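You operate a simulated robot arm through the tools that you are given. There is no shell and no other tool.

Carry out the task below with a simulated robot arm. There is one attempt and no reset: what you move stays moved.

## Task
Wipe the grid tray, then put in the pink block and stop E.
Fine: the block is one with a knob; use the cleaning pad and put it back. What is to be rubbed or washed off counts as gone when no trace of it is left.

Only the result counts: the job must be done as asked and must still hold three seconds after the hand-in. Knocking over, shifting, dropping, spilling or breaking anything else fails it.

## Robot
A 7-joint arm with a two-finger parallel gripper, fixed in place. Base frame: the origin is at the foot of the arm, x ahead of it, y to its left, z up; the work surface is at about z = 860. Units: mm, degrees, N and s.
Its first joint turns from -149.0 to 149.0 degrees. Payload 3.43 kg.
Tool frame: the origin (TCP) lies between the finger pads and is the grasp point; the fingertips stand 30 mm ahead of it; z points along the fingers, y is the line along which they close. Largest opening 94 mm; finger width 28, thickness 10; the body of the gripper, 50 by 96 mm, starts 55 mm behind the TCP.
Orientation is that of the tool frame in the base frame, as a unit quaternion [x, y, z, w]. With the fingers straight down and closing along the base's y, the tool's x points along the base's -x, its y along +y and its z along -z.

## Interface
- The arm moves only by the tool arm_command. Its argument "series" is one flat list of numbers, 7 for each row, row after row: the shift along the tool's x, y, z in mm, then the turn, a rotation vector about the tool's x, y, z in degrees, then the closure, from 0 (fully open) to 1 (shut). In form: [x, y, z, rx, ry, rz, gripper, x, y, z, rx, ry, rz, gripper, ...]. A call has 1 to 20 rows; each row is the pose to reach, as a shift and turn from the pose commanded when the call began, along the tool's axes at that moment. A row lasts 0.2 s, in which the tool goes at most 50 mm and 8.6 degrees; a call with a longer step from one row to the next is refused whole, and so is a gripper value outside its range. Where a pose cannot be reached the arm comes as near as it can. A force on the tool above 40 N (or 10 N above the force at the start of the call, whichever is more), or a blocked arm, ends the call early, and 0.2 s more pass. Each finger travels about 45 mm/s and halts on what it meets, pressing with about 21 N; the grip force reading is that of the motor and also rises with nothing between the fingers. The clock runs only during rows and for 0.2 s after the last one: add rows that repeat a pose to give the fingers time. It gives the time, the measured TCP pose, the force on the tool (base axes), the opening and the grip force at its end, in the units of the frame above (readings bear some noise), with the torque about the TCP (base axes, N m) and any sound that the robot's microphone picked up.
- Cameras (640 x 400 px; columns grow to the right, rows downward): "scene" is fixed at [405, -482.6, 1614]; the picture's right is [0.84, -0.54, 0.00], its down [-0.25, -0.39, -0.89] and it looks along [0.48, 0.74, -0.46] (base axes); focal length 309 px, centre (320, 200). "wrist" rides on the gripper at [76, 14, -103] in the tool frame; the picture's right is [-0.18, 0.98, 0.00], its down [-0.75, -0.14, -0.64] and it looks along [-0.63, -0.12, 0.77] (tool axes); focal length 243 px, centre (320, 200). There is no depth. A picture from a camera that has moved, and an enlarged one, comes with that camera's place and axes in the base frame and with its lens. The place of the scene camera against the robot may be out by one fixed shift of up to 25 mm in any direction.
- camera(camera): a new picture of that camera. The clock stands still meanwhile.
- close_up(camera, box): a new picture of the part [left, top, right, bottom] of that camera's present view, enlarged. The clock stands still meanwhile.
- sign_off(): hands the job in; it is judged then, once.

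Nothing tells you positions but the pictures and the camera data. Unless the task says otherwise, let go and move clear before handing in.

The tools are called after "Call:" as name(argument=value, ...) on one line, values as JSON. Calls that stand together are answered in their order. arm_command: Moves the arm, as the interface text tells. Its arguments: {"type":"object","properties":{"series":{"type":"array"}},"required":["series"]} The other tools are called the same way: camera (camera) takes a picture; close_up (camera, box) takes an enlarged picture of a part of a camera's view; sign_off () hands the job in.

At the start:

```text
time_s: 0.0
ee_pos: [626.6, 763.4, 1126.5]
orientation: [0.0, 1.0, 0.0, 0.0]
force: [-0.5, -0.3, -0.4]
ft_torque: [0.0, -0.03, -0.02]
opening: 93.9
grasp_force: 0.1
```

scene: 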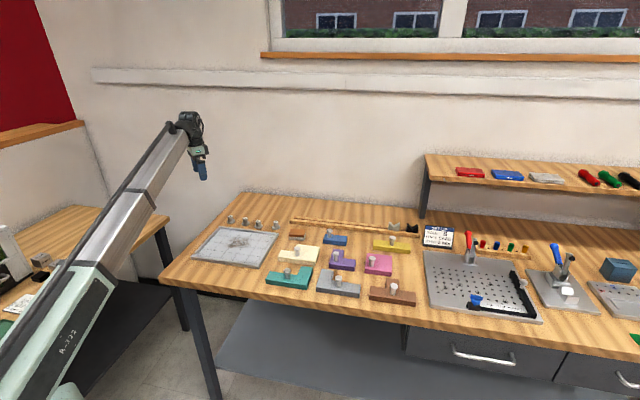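
wrist: 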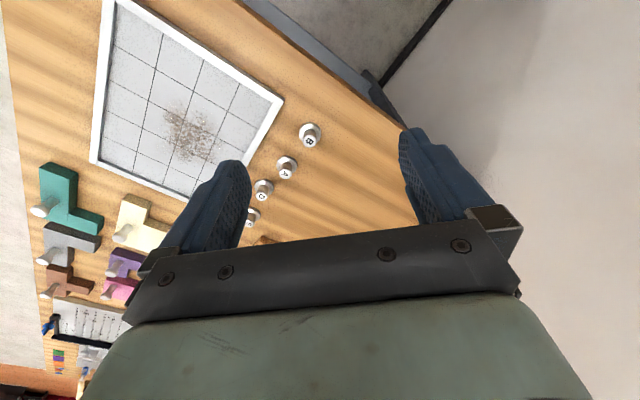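

I see a tray with a grid and a dirt patch at the left end of the table, four lettered stops behind it, and coloured knobbed blocks to its right. I'll take close-ups first to read the card and find the cleaning pad.

Call:
close_up(camera="scene", box=[180, 200, 300, 275])

Call:
close_up(camera="scene", box=[260, 210, 430, 316])

Call:
close_up(camera="scene", box=[410, 210, 570, 310])

Call:
close_up(camera="scene", box=[420, 150, 640, 288])

Call:
close_up(camera="wrist", box=[80, 0, 340, 240])

```text
5.33 times, centred on (240, 238) of scene
camera zoom: at [405.0, -482.6, 1614.0], right [0.84, -0.54, 0.0], down [-0.25, -0.39, -0.89], along [0.48, 0.74, -0.46], focal length 1646 px, centre (747, 0)
```

zoom: 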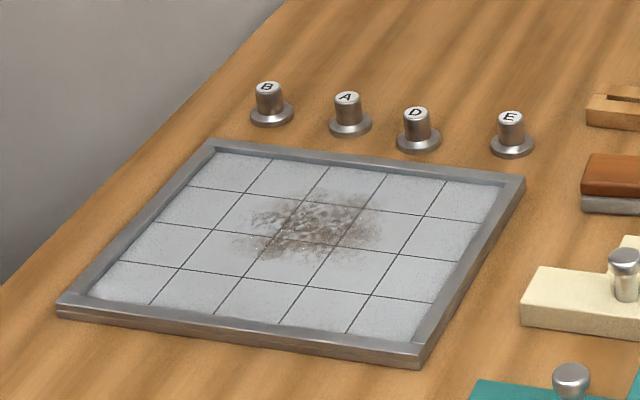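

```text
3.76 times, centred on (345, 263) of scene
camera zoom: at [405.0, -482.6, 1614.0], right [0.84, -0.54, 0.0], down [-0.25, -0.39, -0.89], along [0.48, 0.74, -0.46], focal length 1162 px, centre (226, -37)
```

zoom: 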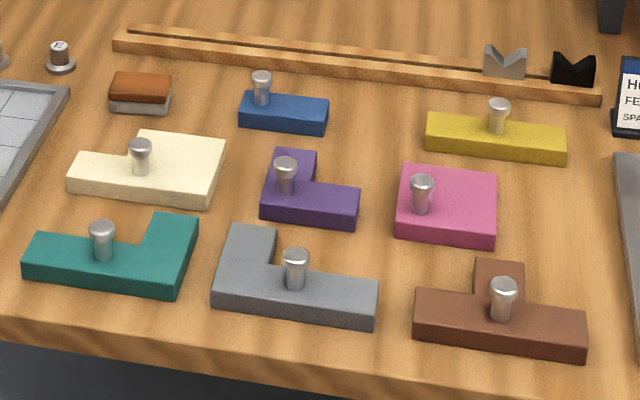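

```text
4.00 times, centred on (490, 260) of scene
camera zoom: at [405.0, -482.6, 1614.0], right [0.84, -0.54, 0.0], down [-0.25, -0.39, -0.89], along [0.48, 0.74, -0.46], focal length 1234 px, centre (-360, -40)
```

zoom: 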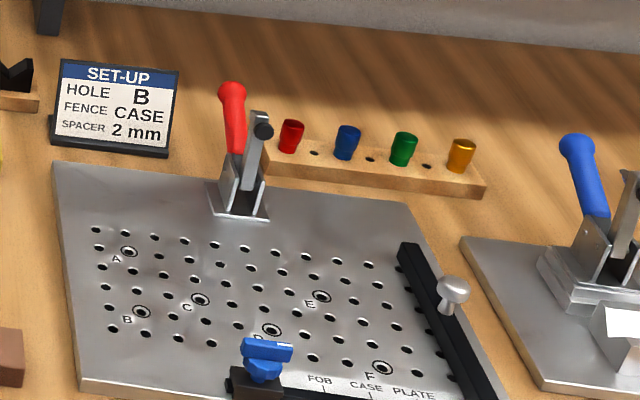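

```text
2.90 times, centred on (530, 219) of scene
camera zoom: at [405.0, -482.6, 1614.0], right [0.84, -0.54, 0.0], down [-0.25, -0.39, -0.89], along [0.48, 0.74, -0.46], focal length 894 px, centre (-289, 145)
```

zoom: 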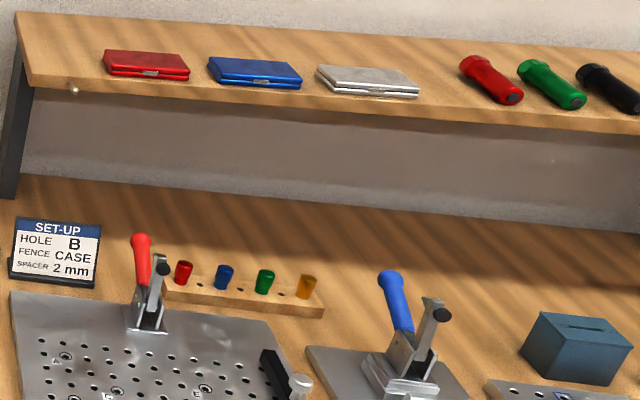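

```text
1.67 times, centred on (210, 120) of wrist
camera zoom: at [550.1, 776.9, 1229.0], right [0.18, 0.98, 0.0], down [0.75, -0.14, 0.64], along [0.63, -0.12, -0.77], focal length 404 px, centre (503, 333)
```

zoom: 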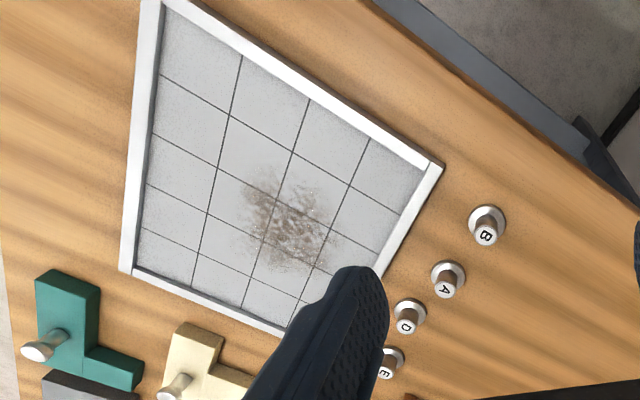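

The tray sits around (660, 500), turned about 45°, and it has dirt in the middle. The brown-and-grey cleaning pad is just beyond it, and the pink block is near (1045, 134). Next I'll carry the wrist camera over there at the current height for better measurements.

Call:
arm_command(series=[-16, -45.5, 0, 0, 0, 0, 0, -32, -91, 0, 0, 0, 0, 0, -48, -136.5, 0, 0, 0, 0, 0, -64, -182, 0, 0, 0, 0, 0, -80, -227.5, 0, 0, 0, 0, 0, -96, -273, 0, 0, 0, 0, 0, -112, -318.5, 0, 0, 0, 0, 0])

Call:
camera(camera="wrist")

Call:
camera(camera="scene")

```text
time_s: 1.6
ee_pos: [740.9, 444.3, 1128.5]
orientation: [-0.001, 1.0, 0.0, 0.0]
force: [-0.7, -0.1, 0.5]
ft_torque: [0.0, 0.0, 0.03]
opening: 94.1
grasp_force: 0.1
```

```text
taken
camera wrist: at [663.0, 457.8, 1231.9], right [0.18, 0.98, 0.0], down [0.75, -0.14, 0.64], along [0.63, -0.12, -0.77], focal length 243 px, centre (320, 200)
```

wrist: 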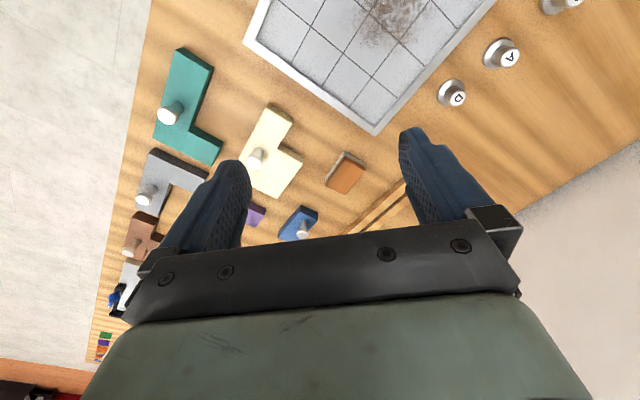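

```text
taken
```

scene: 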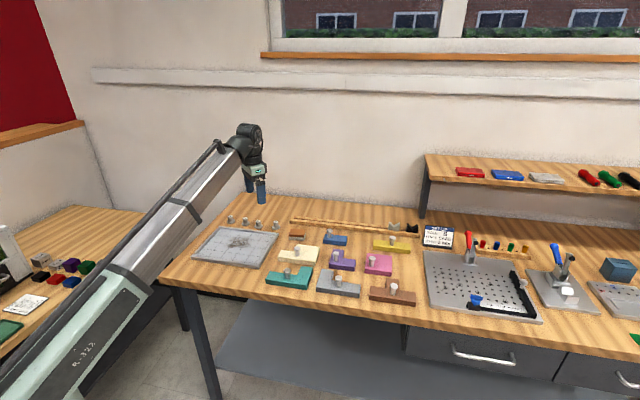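

The measured poses agree with the cameras, and the pad is near (895, 457). I'll carry on toward the pink block for a view of it between the fingers.

Call:
arm_command(series=[-16, -45.5, 0, 0, 0, 0, 0, -32, -91, 0, 0, 0, 0, 0, -48, -136.5, 0, 0, 0, 0, 0, -64, -182, 0, 0, 0, 0, 0, -80, -227.5, 0, 0, 0, 0, 0, -96, -273, 0, 0, 0, 0, 0, -112, -298.5, 0, 0, 0, 0, 0])

Call:
camera(camera="wrist")

```text
time_s: 3.2
ee_pos: [847.1, 142.7, 1124.3]
orientation: [-0.002, 1.0, 0.0, 0.0]
force: [0.2, -0.3, -0.6]
ft_torque: [-0.01, -0.03, -0.04]
opening: 93.9
grasp_force: 0.1
```

```text
taken
camera wrist: at [770.5, 158.2, 1227.2], right [0.18, 0.98, 0.0], down [0.75, -0.14, 0.64], along [0.63, -0.12, -0.77], focal length 243 px, centre (320, 200)
```

wrist: 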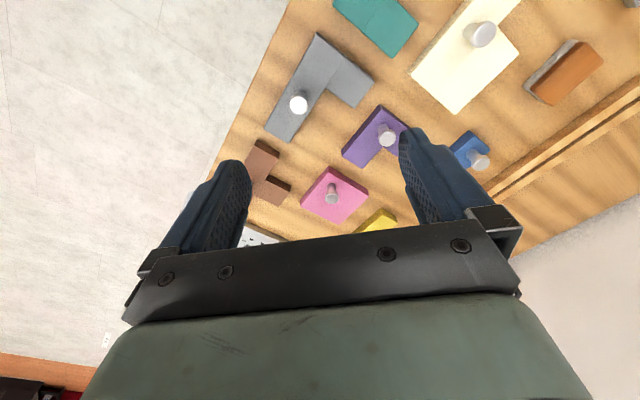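

The pink block with its knob is near (1045, 135), which is about 1054 mm from the base and at the edge of reach. I'll zoom in on it before planning the approach.

Call:
close_up(camera="wrist", box=[240, 80, 420, 240])

Call:
close_up(camera="wrist", box=[420, 0, 640, 200])

```text
2.50 times, centred on (330, 160) of wrist
camera zoom: at [770.5, 158.2, 1227.2], right [0.18, 0.98, 0.0], down [0.75, -0.14, 0.64], along [0.63, -0.12, -0.77], focal length 606 px, centre (295, 300)
```

zoom: 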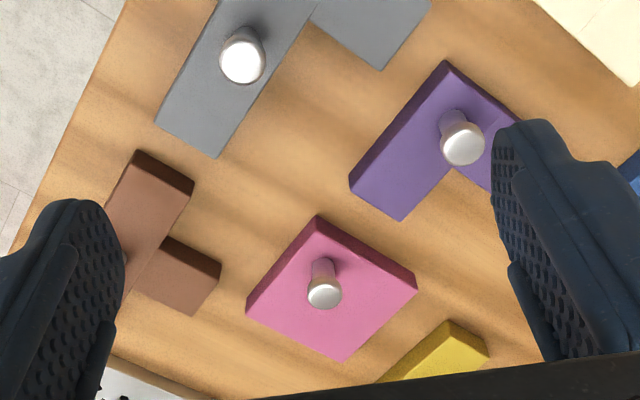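

```text
2.00 times, centred on (530, 100) of wrist
camera zoom: at [770.5, 158.2, 1227.2], right [0.18, 0.98, 0.0], down [0.75, -0.14, 0.64], along [0.63, -0.12, -0.77], focal length 485 px, centre (-100, 400)
```

zoom: 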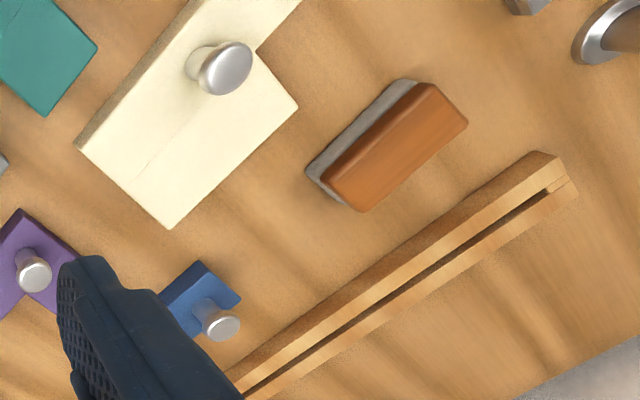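

The pink block is roughly 90 mm square with its knob offset toward the base, at about (1028, 131). Before relying on these readings I'll check how noisy they are with two null moves.

Call:
arm_command(series=[0, 0, 0, 0, 0, 0, 0])

Call:
arm_command(series=[0, 0, 0, 0, 0, 0, 0])

```text
time_s: 3.6
ee_pos: [848.1, 144.4, 1123.9]
orientation: [0.0, 1.0, 0.0, 0.0]
force: [-0.8, -0.2, 0.1]
ft_torque: [-0.02, 0.02, 0.0]
opening: 94.1
grasp_force: 0.0
```

```text
time_s: 4.0
ee_pos: [847.6, 144.7, 1124.8]
orientation: [0.0, 1.0, 0.0, 0.0]
force: [0.6, 0.8, 0.4]
ft_torque: [-0.02, -0.02, 0.03]
opening: 94.2
grasp_force: 0.1
```

The readings scatter by only about 1 mm, so I can use them. Next I'll move above the pad, turning 45° to match it and lowering to z≈1030, which also tests the reach.

Call:
arm_command(series=[-7, 44, 10, 0, 0, 7.5, 0, -14, 88, 20, 0, 0, 15, 0, -21, 132, 30, 0, 0, 22.5, 0, -28, 176, 40, 0, 0, 30, 0, -35, 220, 50, 0, 0, 37.5, 0, -42, 264, 60, 0, 0, 45, 0, -48, 309, 70, 0, 0, 45, 0, -48, 309, 95, 0, 0, 45, 0, -48, 309, 95, 0, 0, 45, 0])

Call:
camera(camera="wrist")

Call:
camera(camera="scene")

```text
time_s: 6.0
ee_pos: [898.4, 456.2, 1030.0]
orientation: [0.383, 0.924, 0.001, 0.0]
force: [0.2, -0.7, 0.6]
ft_torque: [0.05, 0.03, 0.02]
opening: 94.0
grasp_force: 0.1
```

```text
taken
camera wrist: at [853.3, 520.1, 1132.7], right [0.83, 0.56, 0.0], down [0.43, -0.63, 0.64], along [0.36, -0.53, -0.77], focal length 243 px, centre (320, 200)
```

wrist: 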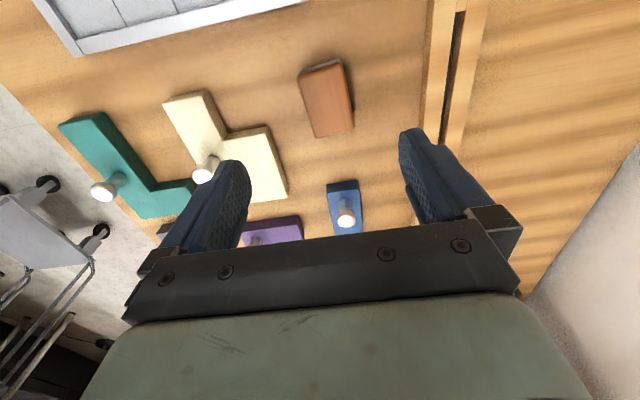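

```text
taken
```

scene: 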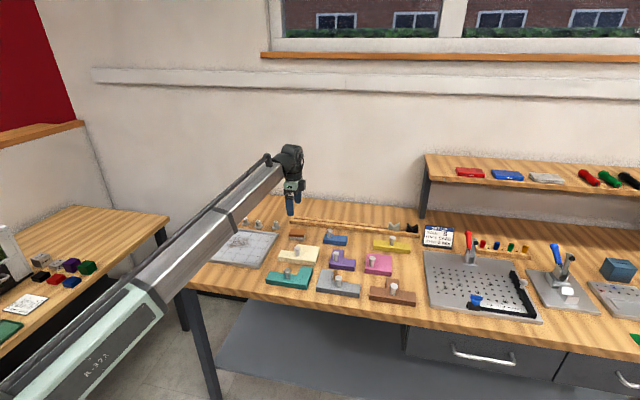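

The arm reached 1007 mm from the base at z=1030 without trouble. I'll zoom in on the pad to get its outline and height.

Call:
close_up(camera="wrist", box=[260, 40, 400, 160])

Call:
close_up(camera="scene", box=[270, 220, 330, 260])

```text
3.33 times, centred on (330, 100) of wrist
camera zoom: at [853.3, 520.1, 1132.7], right [0.83, 0.56, 0.0], down [0.43, -0.63, 0.64], along [0.36, -0.53, -0.77], focal length 809 px, centre (287, 533)
```

zoom: 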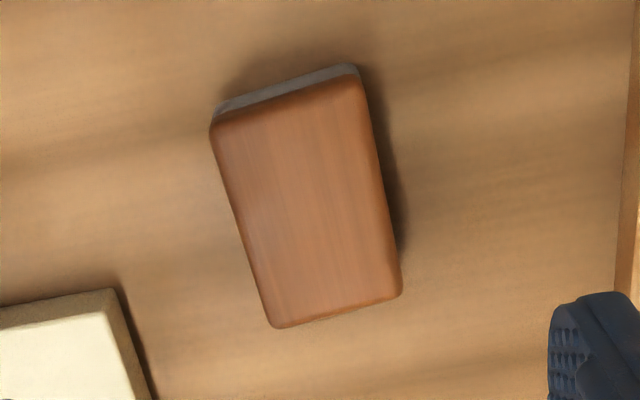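

```text
10.00 times, centred on (300, 240) of scene
camera zoom: at [405.0, -482.6, 1614.0], right [0.84, -0.54, 0.0], down [-0.25, -0.39, -0.89], along [0.48, 0.74, -0.46], focal length 3086 px, centre (520, -200)
```

zoom: 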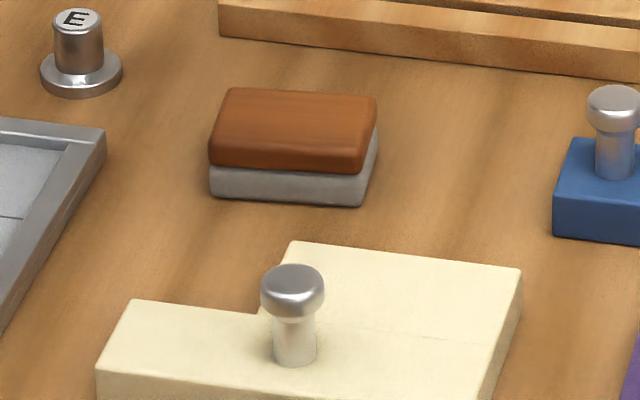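

The pad measures about 62 × 42 mm, centred near (904, 459), with its long axis at about -40°. I'll align to it, narrow the fingers and come down to just above it.

Call:
arm_command(series=[-1.4, 3.3, 25, 0, 0, -2.5, 0.12, -2.8, 6.6, 50, 0, 0, -5, 0.25, -2.8, 6.6, 90, 0, 0, -5, 0.25, -2.8, 6.6, 90, 0, 0, -5, 0.25])

Call:
camera(camera="wrist")

Call:
close_up(camera="scene", box=[260, 190, 350, 250])

```text
time_s: 7.0
ee_pos: [905.3, 460.1, 939.1]
orientation: [0.342, 0.94, 0.0, 0.001]
force: [0.1, 0.8, -0.3]
ft_torque: [0.02, -0.01, -0.02]
opening: 70.4
grasp_force: 0.0
```

```text
taken
camera wrist: at [855.0, 519.4, 1040.9], right [0.77, 0.64, 0.0], down [0.49, -0.59, 0.64], along [0.41, -0.5, -0.77], focal length 243 px, centre (320, 200)
```

wrist: 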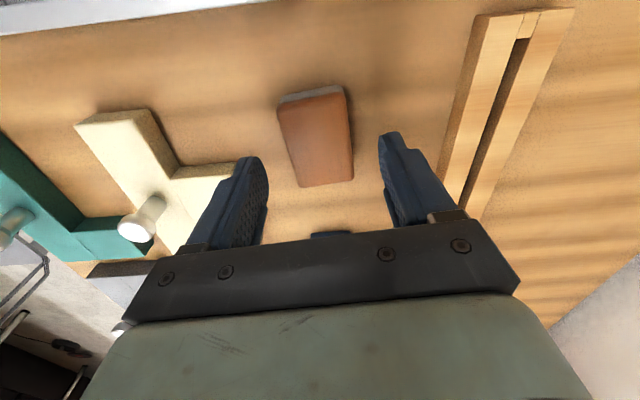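

```text
6.67 times, centred on (305, 220) of scene
camera zoom: at [405.0, -482.6, 1614.0], right [0.84, -0.54, 0.0], down [-0.25, -0.39, -0.89], along [0.48, 0.74, -0.46], focal length 2057 px, centre (420, 67)
```

zoom: 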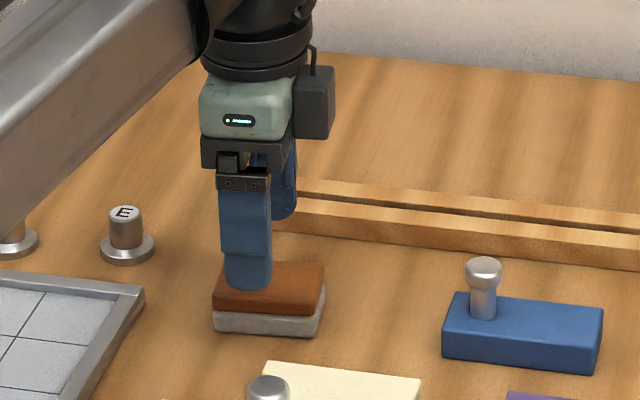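

The pad lies between the open fingers. I'll zoom in to check centring and angle before going down.

Call:
close_up(camera="wrist", box=[240, 60, 400, 220])

```text
2.50 times, centred on (320, 140) of wrist
camera zoom: at [855.0, 519.4, 1040.9], right [0.77, 0.64, 0.0], down [0.49, -0.59, 0.64], along [0.41, -0.5, -0.77], focal length 606 px, centre (320, 350)
```

zoom: 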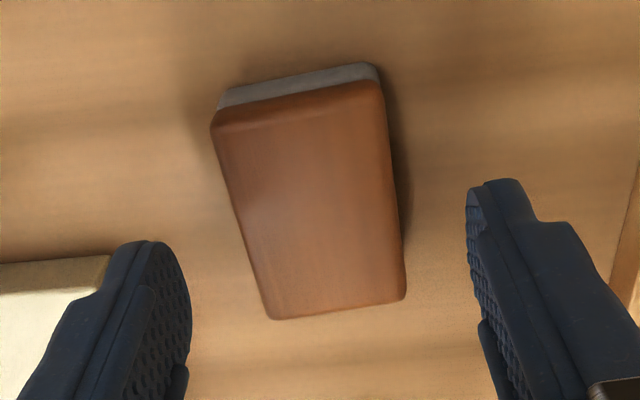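

The pad is centred to within 1 mm in the closing direction and the angle matches. Next I'll descend so the fingertips sit beside the wooden handle, then close.

Call:
arm_command(series=[-2, -0.5, 20, 0, 0, 0, 0.25, -2, -0.5, 38, 0, 0, 0, 0.25, -2, -0.5, 38, 0, 0, 0, 0.25])

Call:
close_up(camera="scene", box=[260, 190, 350, 250])

Call:
camera(camera="wrist")

```text
time_s: 7.8
ee_pos: [906.1, 458.4, 902.0]
orientation: [0.342, 0.94, 0.0, 0.0]
force: [-1.0, 0.0, 0.1]
ft_torque: [0.0, 0.0, 0.04]
opening: 70.4
grasp_force: 0.1
```

```text
6.67 times, centred on (305, 220) of scene
camera zoom: at [405.0, -482.6, 1614.0], right [0.84, -0.54, 0.0], down [-0.25, -0.39, -0.89], along [0.48, 0.74, -0.46], focal length 2057 px, centre (420, 67)
```

zoom: 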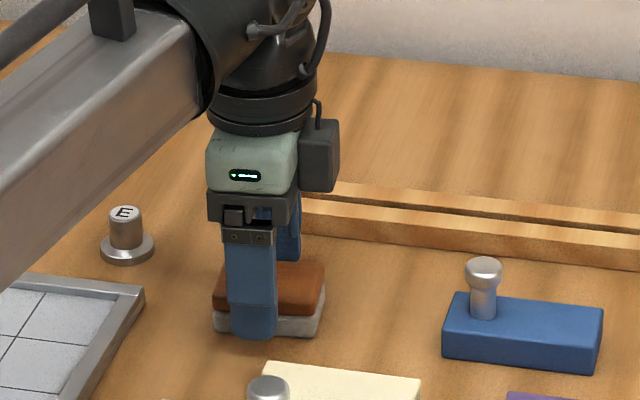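

```text
taken
camera wrist: at [856.2, 517.2, 1005.2], right [0.77, 0.64, 0.0], down [0.49, -0.59, 0.64], along [0.41, -0.5, -0.77], focal length 243 px, centre (320, 200)
```

wrist: 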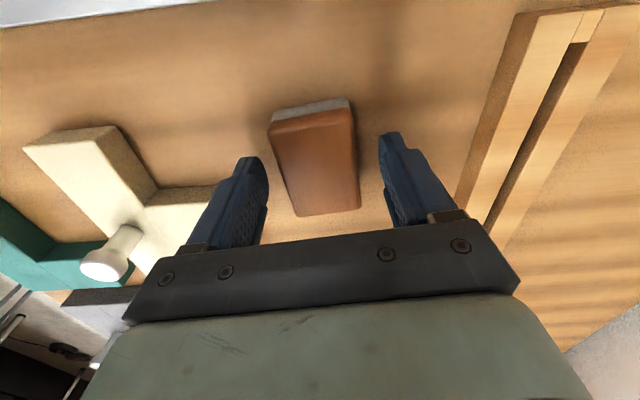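

The fingers are on both sides of the pad, centred within 2 mm. I'll close on it now.

Call:
arm_command(series=[0, 0, 0, 0, 0, 0, 0.6, 0, 0, 0, 0, 0, 0, 1, 0, 0, 0, 0, 0, 0, 1, 0, 0, 0, 0, 0, 0, 1, 0, 0, 0, 0, 0, 0, 1])

Call:
camera(camera="wrist")

```text
time_s: 9.0
ee_pos: [905.1, 458.4, 902.1]
orientation: [0.342, 0.94, 0.0, 0.0]
force: [0.5, 0.4, 0.4]
ft_torque: [0.02, -0.02, -0.03]
opening: 44.6
grasp_force: 21.2
```

```text
taken
camera wrist: at [856.2, 517.3, 1005.3], right [0.77, 0.63, 0.0], down [0.49, -0.59, 0.64], along [0.41, -0.5, -0.77], focal length 243 px, centre (320, 200)
```

wrist: 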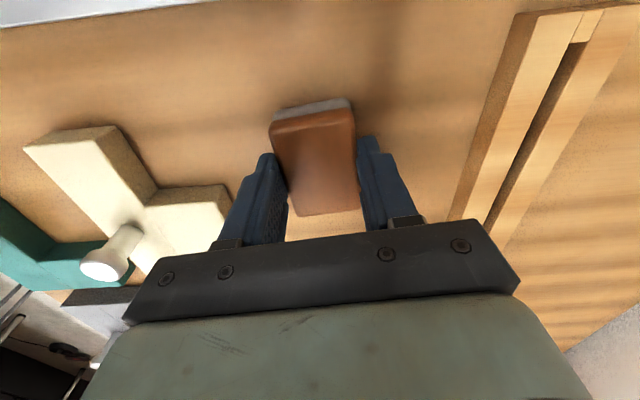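

The pad is held at an opening of 44.6 mm, and its home pose is TCP (905.6, 458.4, 902). I'll lift it and move to a spot where the camera sees the whole tray.

Call:
arm_command(series=[0, 0, -20, 0, 0, 0, 1, 0, 0, -60, 0, 0, 0, 1, 0, 0, -100, 0, 0, 0, 1, 35, -6, -140, 0, 0, 1, 1, 79, -13, -150, 0, 0, 2, 1, 123, -20, -150, 0, 0, 3, 1, 167, -27, -150, 0, 0, 4, 1, 211, -34, -150, 0, 0, 5, 1, 255, -41, -150, 0, 0, 5, 1, 299, -48, -150, 0, 0, 5, 1, 335, -54, -150, 0, 0, 5, 1, 351, -57, -150, 0, 0, 5, 1, 351, -57, -150, 0, 0, 5, 1])

Call:
camera(camera="wrist")

Call:
camera(camera="scene")

```text
refused: row 4 steps farther than a row can; nothing moved
```

```text
taken
camera wrist: at [856.2, 517.3, 1005.3], right [0.77, 0.63, 0.0], down [0.49, -0.59, 0.64], along [0.41, -0.5, -0.77], focal length 243 px, centre (320, 200)
```

wrist: 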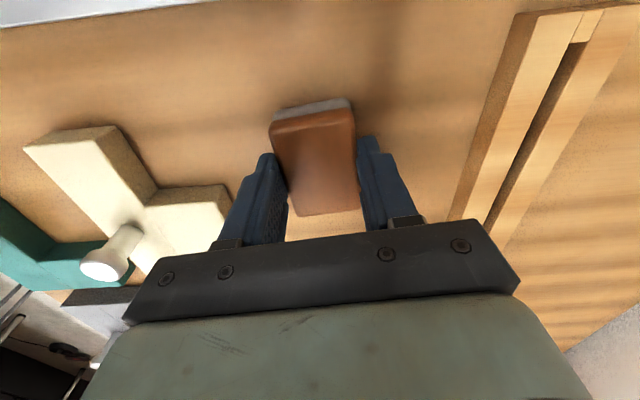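

```text
taken
```

scene: 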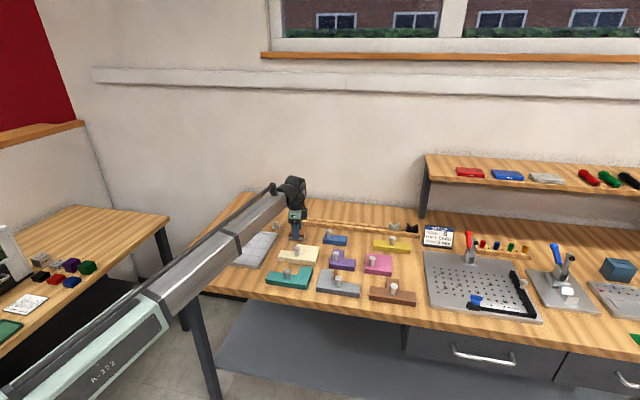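

The call was refused because one step was too long, so the pad is still held and nothing moved. I'll send the same path with shorter steps.

Call:
arm_command(series=[0, 0, -20, 0, 0, 0, 1, 0, 0, -60, 0, 0, 0, 1, 0, 0, -100, 0, 0, 0, 1, 20, -3, -135, 0, 0, 1, 1, 60, -10, -150, 0, 0, 2, 1, 105, -17, -150, 0, 0, 3, 1, 150, -25, -150, 0, 0, 4, 1, 195, -32, -150, 0, 0, 5, 1, 240, -39, -150, 0, 0, 5, 1, 285, -46, -150, 0, 0, 5, 1, 325, -53, -150, 0, 0, 5, 1, 351, -57, -150, 0, 0, 5, 1, 351, -57, -150, 0, 0, 5, 1])

Call:
camera(camera="wrist")

Call:
camera(camera="scene")

```text
time_s: 11.8
ee_pos: [598.6, 639.9, 1053.2]
orientation: [0.383, 0.924, 0.0, -0.001]
force: [-0.1, 0.1, -0.2]
ft_torque: [0.01, 0.02, 0.05]
opening: 44.3
grasp_force: 21.0
```

```text
taken
camera wrist: at [554.3, 703.2, 1155.9], right [0.83, 0.57, 0.0], down [0.43, -0.63, 0.64], along [0.36, -0.53, -0.77], focal length 243 px, centre (320, 200)
```

wrist: 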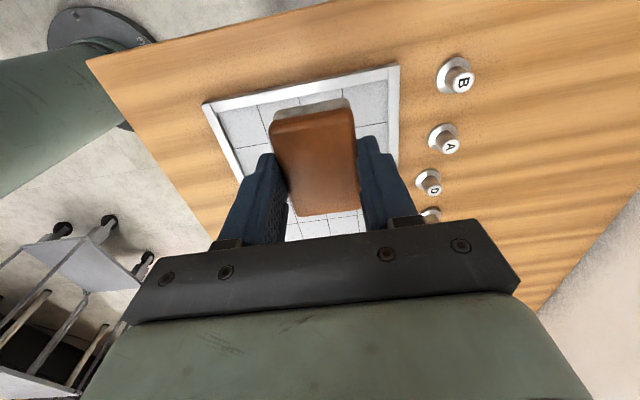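

```text
taken
```

scene: 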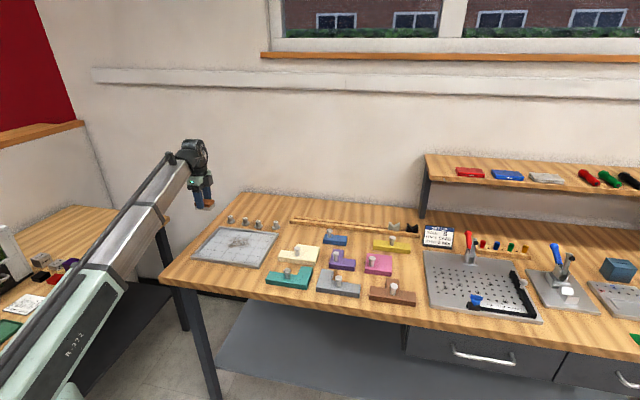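

The pad hides part of the tray in this view, but the scene camera sees all of it. I'll use close-ups from both cameras to fix the tray outline and the extent of the dirt.

Call:
close_up(camera="scene", box=[185, 215, 285, 278])

Call:
close_up(camera="wrist", box=[180, 40, 480, 240])

```text
6.35 times, centred on (235, 246) of scene
camera zoom: at [405.0, -482.6, 1614.0], right [0.84, -0.54, 0.0], down [-0.25, -0.39, -0.89], along [0.48, 0.74, -0.46], focal length 1959 px, centre (860, -95)
```

zoom: 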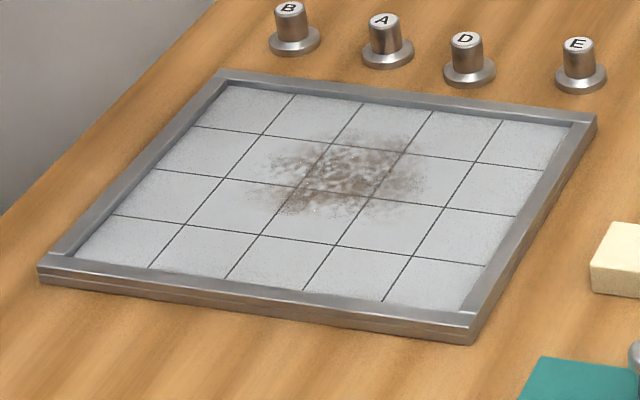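

```text
2.00 times, centred on (330, 140) of wrist
camera zoom: at [554.3, 703.2, 1155.9], right [0.83, 0.57, 0.0], down [0.43, -0.63, 0.64], along [0.36, -0.53, -0.77], focal length 485 px, centre (300, 320)
```

zoom: 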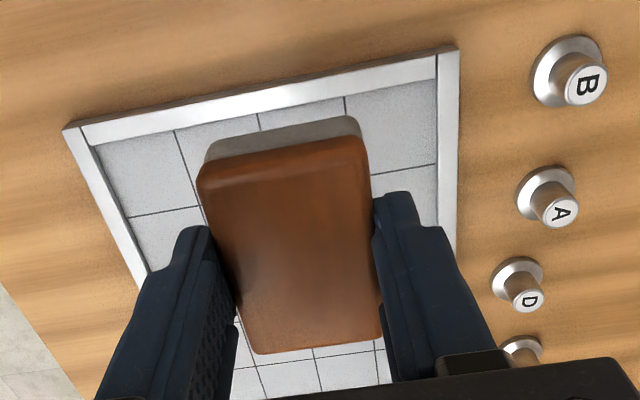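

The tray is a 5×4 grid of roughly 50 mm cells, centred near (671, 529) at 45°. The dirt covers about -60 to +65 mm along the long axis and -40 to +67 mm across it. I'll bring the pad over the patch and lower it to just above the floor.

Call:
arm_command(series=[-35, -4, 20, 0, 0, 0, 1, -75, -8, 40, 0, 0, 0, 1, -110, -11, 60, 0, 0, 0, 1, -130, -13, 90, 0, 0, 0, 1, -130, -13, 115, 0, 0, 0, 1, -130, -13, 125, 0, 0, 0, 1, -130, -13, 133, 0, 0, 0, 1, -130, -13, 135, 0, 0, 0, 1, -130, -13, 135, 0, 0, 0, 1])

Call:
camera(camera="wrist")

Call:
close_up(camera="scene", box=[170, 190, 290, 275])

```text
time_s: 13.8
ee_pos: [684.4, 535.1, 919.0]
orientation: [0.383, 0.924, -0.001, 0.0]
force: [-0.6, -0.3, 0.0]
ft_torque: [0.01, -0.02, 0.01]
opening: 44.8
grasp_force: 21.0
```

```text
taken
camera wrist: at [639.9, 599.2, 1021.7], right [0.82, 0.57, 0.0], down [0.43, -0.63, 0.64], along [0.36, -0.53, -0.77], focal length 243 px, centre (320, 200)
```

wrist: 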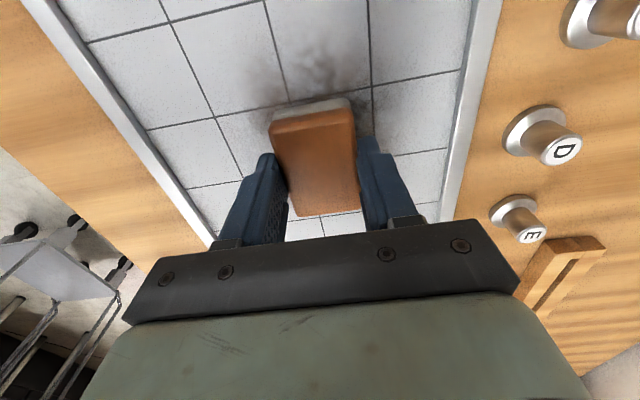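

```text
4.71 times, centred on (230, 232) of scene
camera zoom: at [405.0, -482.6, 1614.0], right [0.84, -0.54, 0.0], down [-0.25, -0.39, -0.89], along [0.48, 0.74, -0.46], focal length 1452 px, centre (744, 47)
```

zoom: 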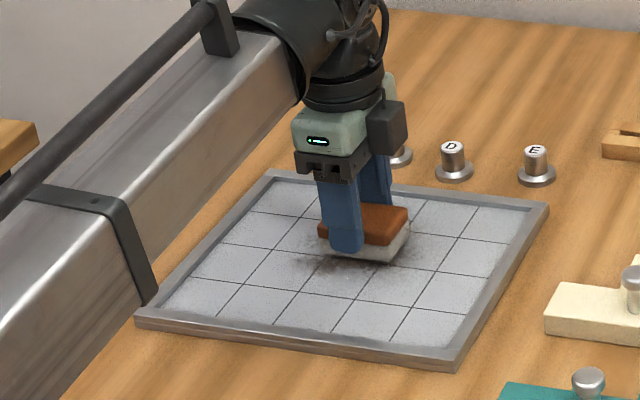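

The pad is over the dirt with its underside around z=877. I'll lower it in small steps and watch for contact force.

Call:
arm_command(series=[0, 0, 4, 0, 0, 0, 1, 0, 0, 8, 0, 0, 0, 1, 0, 0, 8, 0, 0, 0, 1])

Call:
arm_command(series=[0, 0, 1, 0, 0, 0, 1, 0, 0, 2, 0, 0, 0, 1, 0, 0, 2, 0, 0, 0, 1])

Call:
arm_command(series=[0, 0, 1, 0, 0, 0, 1, 0, 0, 2, 0, 0, 0, 1, 0, 0, 2, 0, 0, 0, 1])

```text
time_s: 14.6
ee_pos: [684.5, 537.1, 909.1]
orientation: [0.383, 0.924, -0.001, 0.0]
force: [0.3, -0.1, 0.6]
ft_torque: [-0.02, 0.03, 0.02]
opening: 44.3
grasp_force: 20.5
```

```text
time_s: 15.4
ee_pos: [684.0, 536.6, 909.4]
orientation: [0.383, 0.924, 0.001, 0.0]
force: [2.2, -0.1, 29.1]
ft_torque: [0.01, -0.07, -0.02]
opening: 44.9
grasp_force: 21.0
```

```text
time_s: 16.2
ee_pos: [683.4, 536.9, 907.0]
orientation: [0.382, 0.924, 0.001, 0.0]
force: [4.2, 5.4, 27.7]
ft_torque: [0.18, -0.15, 0.0]
opening: 44.8
grasp_force: 20.5
```

Contact came near TCP z≈909.5, and the last step pushed the pad up about 2 mm in the grip at roughly 28 N. I'll back off a little to find a moderate pressing force.

Call:
arm_command(series=[0, 0, -0.8, 0, 0, 0, 1, 0, 0, -0.8, 0, 0, 0, 1])

Call:
arm_command(series=[0, 0, 0, 0, 0, 0, 1])

```text
time_s: 16.8
ee_pos: [684.2, 535.8, 906.7]
orientation: [0.382, 0.924, 0.001, 0.001]
force: [5.1, 9.2, 21.6]
ft_torque: [0.37, -0.2, 0.01]
opening: 44.5
grasp_force: 21.0
```

```text
time_s: 17.2
ee_pos: [683.2, 536.5, 907.3]
orientation: [0.382, 0.924, 0.001, 0.0]
force: [4.2, 9.4, 18.9]
ft_torque: [0.36, -0.18, -0.02]
opening: 44.3
grasp_force: 21.0
```

The pressing force is now about 19 N, so I'll ease it slightly and wipe in overlapping lanes across the patch.

Call:
arm_command(series=[22, 0, -0.4, 0, 0, 0, 1, 44, 0, -0.4, 0, 0, 0, 1, 56, 16, -0.4, 0, 0, 0, 1, 56, 40, -0.4, 0, 0, 0, 1, 32, 42, -0.4, 0, 0, 0, 1, 8, 42, -0.4, 0, 0, 0, 1, -16, 42, -0.4, 0, 0, 0, 1, -40, 42, -0.4, 0, 0, 0, 1, -54, 36, -0.4, 0, 0, 0, 1, -54, 14, -0.4, 0, 0, 0, 1, -32, 14, -0.4, 0, 0, 0, 1, -8, 14, -0.4, 0, 0, 0, 1, 16, 14, -0.4, 0, 0, 0, 1, 40, 14, -0.4, 0, 0, 0, 1, 58, 14, -0.4, 0, 0, 0, 1, 58, -10, -0.4, 0, 0, 0, 1, 34, -14, -0.4, 0, 0, 0, 1, 10, -14, -0.4, 0, 0, 0, 1, -14, -14, -0.4, 0, 0, 0, 1, -38, -14, -0.4, 0, 0, 0, 1])

Call:
camera(camera="wrist")

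Call:
close_up(camera="scene", box=[170, 190, 290, 275])

```text
time_s: 21.4
ee_pos: [702.7, 500.7, 906.9]
orientation: [0.382, 0.924, 0.0, 0.0]
force: [-5.9, 5.0, 19.2]
ft_torque: [0.26, 0.27, -0.05]
opening: 44.5
grasp_force: 21.0
```

```text
taken
camera wrist: at [657.4, 564.3, 1009.7], right [0.82, 0.57, 0.0], down [0.43, -0.63, 0.64], along [0.36, -0.53, -0.77], focal length 243 px, centre (320, 200)
```

wrist: 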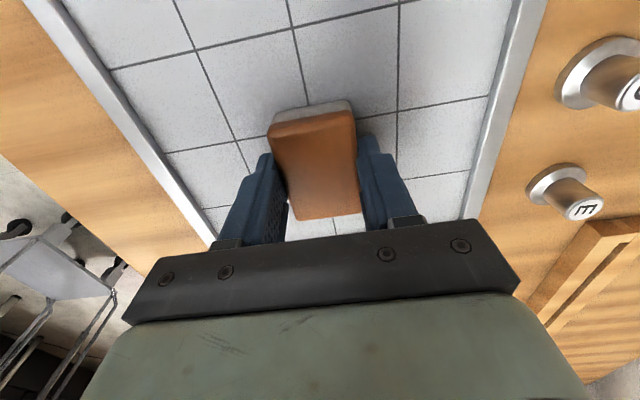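

```text
4.71 times, centred on (230, 232) of scene
camera zoom: at [405.0, -482.6, 1614.0], right [0.84, -0.54, 0.0], down [-0.25, -0.39, -0.89], along [0.48, 0.74, -0.46], focal length 1452 px, centre (744, 47)
```

zoom: 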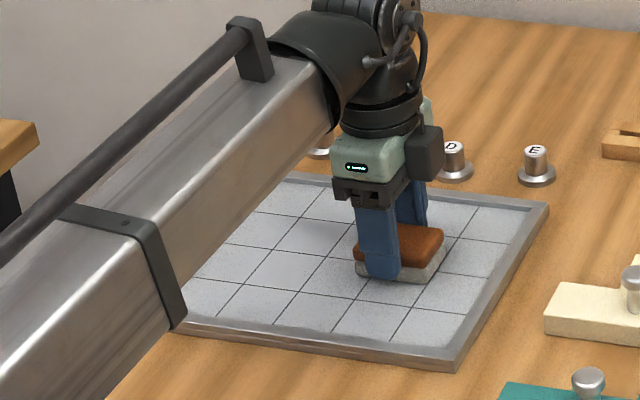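

Most of the dirt came off in the first pass. I'll go on with more lanes, including the near side, for a second coverage.

Call:
arm_command(series=[-16, -4, 0, 0, 0, 0, 1, -16, -28, 0, 0, 0, 0, 1, 8, -32, 0, 0, 0, 0, 1, 32, -32, 0, 0, 0, 0, 1, 56, -32, 0, 0, 0, 0, 1, 80, -32, 0, 0, 0, 0, 1, 100, -30, 0, 0, 0, 0, 1, 100, -8, 0, 0, 0, 0, 1, 76, -4, 0, 0, 0, 0, 1, 52, -4, 0, 0, 0, 0, 1, 28, -4, 0, 0, 0, 0, 1, 4, -4, 0, 0, 0, 0, 1, -14, 2, 0, 0, 0, 0, 1, -14, 20, 0, 0, 0, 0, 1, 10, 20, 0, 0, 0, 0, 1, 34, 20, 0, 0, 0, 0, 1, 58, 20, 0, 0, 0, 0, 1, 82, 20, 0, 0, 0, 0, 1, 100, 24, 0, 0, 0, 0, 1, 100, 46, 0, 0, 0, 0, 1])

Call:
arm_command(series=[-24, 2, 0, 0, 0, 0, 1, -48, 4, 0, 0, 0, 0, 1, -72, 6, 0, 0, 0, 0, 1, -96, 8, 0, 0, 0, 0, 1, -114, 0, 0, 0, 0, 0, 1, -114, -12, 0, 0, 0, 0, 1, -90, -12, 0, 0, 0, 0, 1, -66, -12, 0, 0, 0, 0, 1, -42, -12, 0, 0, 0, 0, 1, -18, -12, 0, 0, 0, 0, 1, 0, -20, 0, 0, 0, 0, 1, 0, -32, 0, 0, 0, 0, 1, -24, -32, 0, 0, 0, 0, 1, -48, -32, 0, 0, 0, 0, 1, -72, -32, 0, 0, 0, 0, 1, -96, -32, 0, 0, 0, 0, 1, -114, -32, 0, 0, 0, 0, 1, -114, -32, 0, 0, 0, 0, 1])

Call:
camera(camera="wrist")

Call:
close_up(camera="scene", box=[170, 190, 290, 275])

```text
time_s: 25.6
ee_pos: [662.8, 602.9, 907.5]
orientation: [0.383, 0.924, 0.0, 0.0]
force: [0.0, -0.3, -0.8]
ft_torque: [0.02, 0.0, -0.05]
opening: 44.5
grasp_force: 21.3
```

```text
time_s: 29.4
ee_pos: [720.5, 498.8, 906.7]
orientation: [0.382, 0.924, 0.0, 0.0]
force: [-0.2, 0.4, -0.4]
ft_torque: [0.02, 0.01, -0.02]
opening: 44.6
grasp_force: 21.5
```

```text
taken
camera wrist: at [676.6, 561.6, 1009.9], right [0.82, 0.57, 0.0], down [0.43, -0.63, 0.64], along [0.36, -0.53, -0.77], focal length 243 px, centre (320, 200)
```

wrist: 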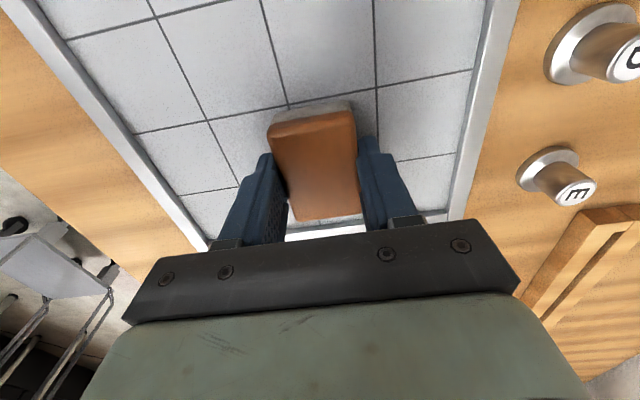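

```text
4.71 times, centred on (230, 232) of scene
camera zoom: at [405.0, -482.6, 1614.0], right [0.84, -0.54, 0.0], down [-0.25, -0.39, -0.89], along [0.48, 0.74, -0.46], focal length 1452 px, centre (744, 47)
```

zoom: 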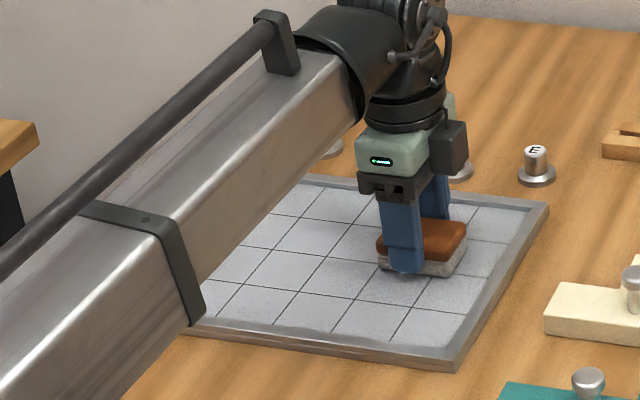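

The force reading has dropped to zero, so part of that pass may have been without contact. I'll zoom in for any residue before the next pass.

Call:
close_up(camera="wrist", box=[60, 0, 500, 220])

Call:
close_up(camera="scene", box=[200, 220, 280, 270])

```text
1.45 times, centred on (280, 110) of wrist
camera zoom: at [676.6, 561.6, 1009.9], right [0.82, 0.57, 0.0], down [0.43, -0.63, 0.64], along [0.36, -0.53, -0.77], focal length 353 px, centre (378, 331)
```

zoom: 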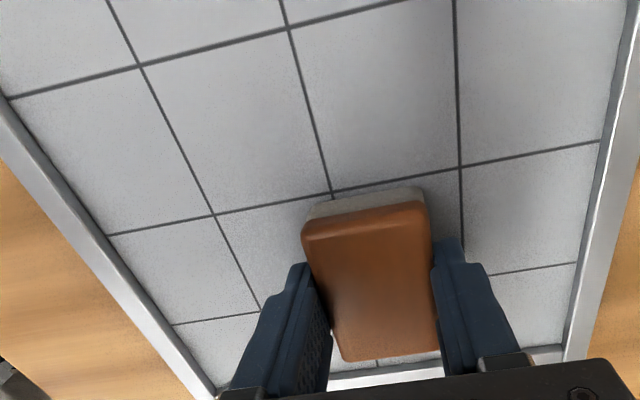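

```text
8.00 times, centred on (240, 245) of scene
camera zoom: at [405.0, -482.6, 1614.0], right [0.84, -0.54, 0.0], down [-0.25, -0.39, -0.89], along [0.48, 0.74, -0.46], focal length 2469 px, centre (960, -160)
```

zoom: 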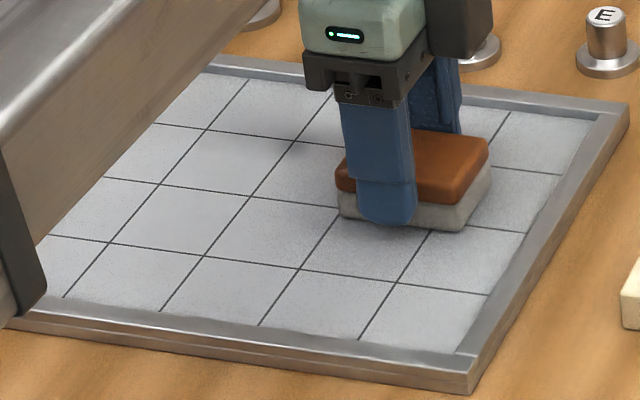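

The tray looks nearly clean, but "no trace" needs to be certain. I'll restore contact by lowering in small steps, then make another full pass.

Call:
arm_command(series=[0, 0, 0.5, 0, 0, 0, 1, 0, 0, 1, 0, 0, 0, 1])

Call:
arm_command(series=[0, 0, 0.4, 0, 0, 0, 1, 0, 0, 0.8, 0, 0, 0, 1])

```text
time_s: 30.0
ee_pos: [719.5, 499.5, 906.6]
orientation: [0.383, 0.924, 0.0, -0.001]
force: [-0.3, -0.6, 0.2]
ft_torque: [-0.04, 0.02, 0.0]
opening: 44.3
grasp_force: 20.8
```

```text
time_s: 30.6
ee_pos: [721.0, 500.9, 906.1]
orientation: [0.382, 0.924, 0.001, 0.0]
force: [0.6, 1.1, 4.1]
ft_torque: [-0.05, -0.05, 0.02]
opening: 44.5
grasp_force: 21.0
```

Call:
arm_command(series=[0, 0, 0.5, 0, 0, 0, 1, 0, 0, 0.5, 0, 0, 0, 1])

```text
time_s: 31.2
ee_pos: [721.2, 499.6, 906.3]
orientation: [0.382, 0.924, 0.001, 0.0]
force: [1.7, -0.5, 9.0]
ft_torque: [0.0, -0.04, 0.02]
opening: 44.6
grasp_force: 21.0
```

Contact is back at about 9 N, so I'll run the next set of lanes.

Call:
arm_command(series=[0, 22, 0, 0, 0, 0, 1, 0, 42, 0, 0, 0, 0, 1, 24, 42, 0, 0, 0, 0, 1, 48, 42, 0, 0, 0, 0, 1, 72, 42, 0, 0, 0, 0, 1, 96, 42, 0, 0, 0, 0, 1, 115, 38, 0, 0, 0, 0, 1, 115, 18, 0, 0, 0, 0, 1, 91, 18, 0, 0, 0, 0, 1, 67, 18, 0, 0, 0, 0, 1, 43, 18, 0, 0, 0, 0, 1, 19, 18, 0, 0, 0, 0, 1, 0, 16, 0, 0, 0, 0, 1, 0, -4, 0, 0, 0, 0, 1, 24, -4, 0, 0, 0, 0, 1, 48, -4, 0, 0, 0, 0, 1, 72, -4, 0, 0, 0, 0, 1, 96, -4, 0, 0, 0, 0, 1, 115, -4, 0, 0, 0, 0, 1, 115, -24, 0, 0, 0, 0, 1])

```text
time_s: 35.4
ee_pos: [622.9, 565.7, 905.6]
orientation: [0.382, 0.924, 0.002, 0.0]
force: [8.3, 10.8, 27.7]
ft_torque: [0.26, -0.29, 0.07]
opening: 44.7
grasp_force: 20.9
```

The force rises toward the left end, so the height varies slightly across the tray. I'll run the remaining lanes with a small z slope to even out the contact.

Call:
arm_command(series=[0, 0, -0.8, 0, 0, 0, 1, -24, -2, -0.4, 0, 0, 0, 1, -48, -2, 0, 0, 0, 0, 1, -72, -2, 0.3, 0, 0, 0, 1, -96, -2, 0.6, 0, 0, 0, 1, -115, -4, 0.9, 0, 0, 0, 1])

Call:
arm_command(series=[0, -20, 0, 0, 0, 0, 1, 24, -20, -0.3, 0, 0, 0, 1, 48, -20, -0.6, 0, 0, 0, 1])

Call:
arm_command(series=[24, 0, -0.3, 0, 0, 0, 1, 48, 0, -0.6, 0, 0, 0, 1, 67, 2, -1, 0, 0, 0, 1])

```text
time_s: 36.8
ee_pos: [704.5, 479.4, 905.1]
orientation: [0.382, 0.924, 0.0, 0.001]
force: [0.7, -0.8, 0.1]
ft_torque: [0.01, -0.02, -0.01]
opening: 44.7
grasp_force: 21.1
```

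```text
time_s: 37.6
ee_pos: [656.8, 499.8, 903.5]
orientation: [0.384, 0.923, 0.001, 0.001]
force: [6.8, -7.5, 22.8]
ft_torque: [0.01, 0.13, 0.02]
opening: 44.5
grasp_force: 21.0
```

```text
time_s: 38.4
ee_pos: [607.5, 548.9, 905.4]
orientation: [0.382, 0.924, 0.0, -0.002]
force: [0.9, -1.2, 2.7]
ft_torque: [-0.1, -0.18, -0.05]
opening: 44.6
grasp_force: 21.0
```

The lanes are done, with contact varying but present over most of them. I'll lift and move clear so the scene camera can show whether any trace remains.

Call:
arm_command(series=[0, 0, -20, 0, 0, 0, 1, 10, 8, -60, 0, 0, 0, 1, 30, 24, -100, 0, 0, 0, 1, 50, 41, -140, 0, 0, 0, 1, 71, 58, -147, 0, 0, 0, 1, 71, 58, -147, 0, 0, 0, 1])

Call:
close_up(camera="scene", box=[185, 215, 285, 278])

Call:
close_up(camera="scene", box=[215, 228, 265, 260])

Call:
camera(camera="wrist")

```text
time_s: 39.8
ee_pos: [596.5, 639.5, 1053.2]
orientation: [0.383, 0.924, -0.001, 0.0]
force: [0.5, 1.0, -1.7]
ft_torque: [-0.01, 0.02, -0.01]
opening: 44.7
grasp_force: 20.9
```

```text
6.35 times, centred on (235, 246) of scene
camera zoom: at [405.0, -482.6, 1614.0], right [0.84, -0.54, 0.0], down [-0.25, -0.39, -0.89], along [0.48, 0.74, -0.46], focal length 1959 px, centre (860, -95)
```

zoom: 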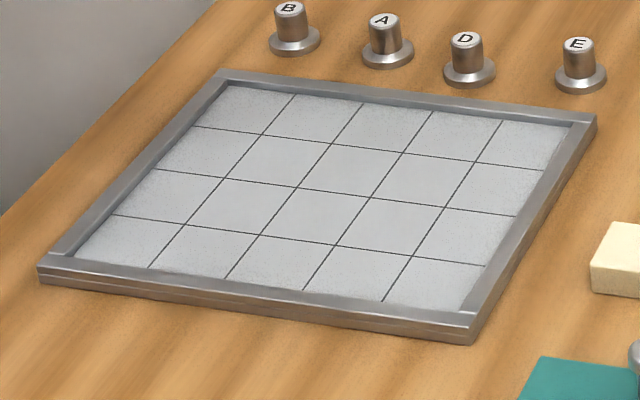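

```text
12.50 times, centred on (240, 244) of scene
camera zoom: at [405.0, -482.6, 1614.0], right [0.84, -0.54, 0.0], down [-0.25, -0.39, -0.89], along [0.48, 0.74, -0.46], focal length 3858 px, centre (1320, -350)
```

zoom: 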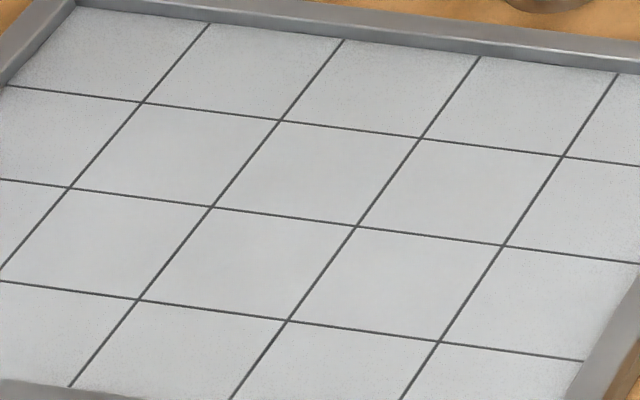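

```text
taken
camera wrist: at [551.7, 702.5, 1155.9], right [0.82, 0.57, 0.0], down [0.43, -0.63, 0.64], along [0.36, -0.53, -0.77], focal length 243 px, centre (320, 200)
```

wrist: 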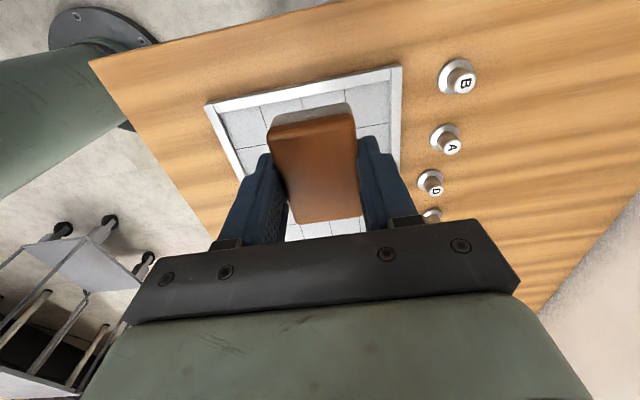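

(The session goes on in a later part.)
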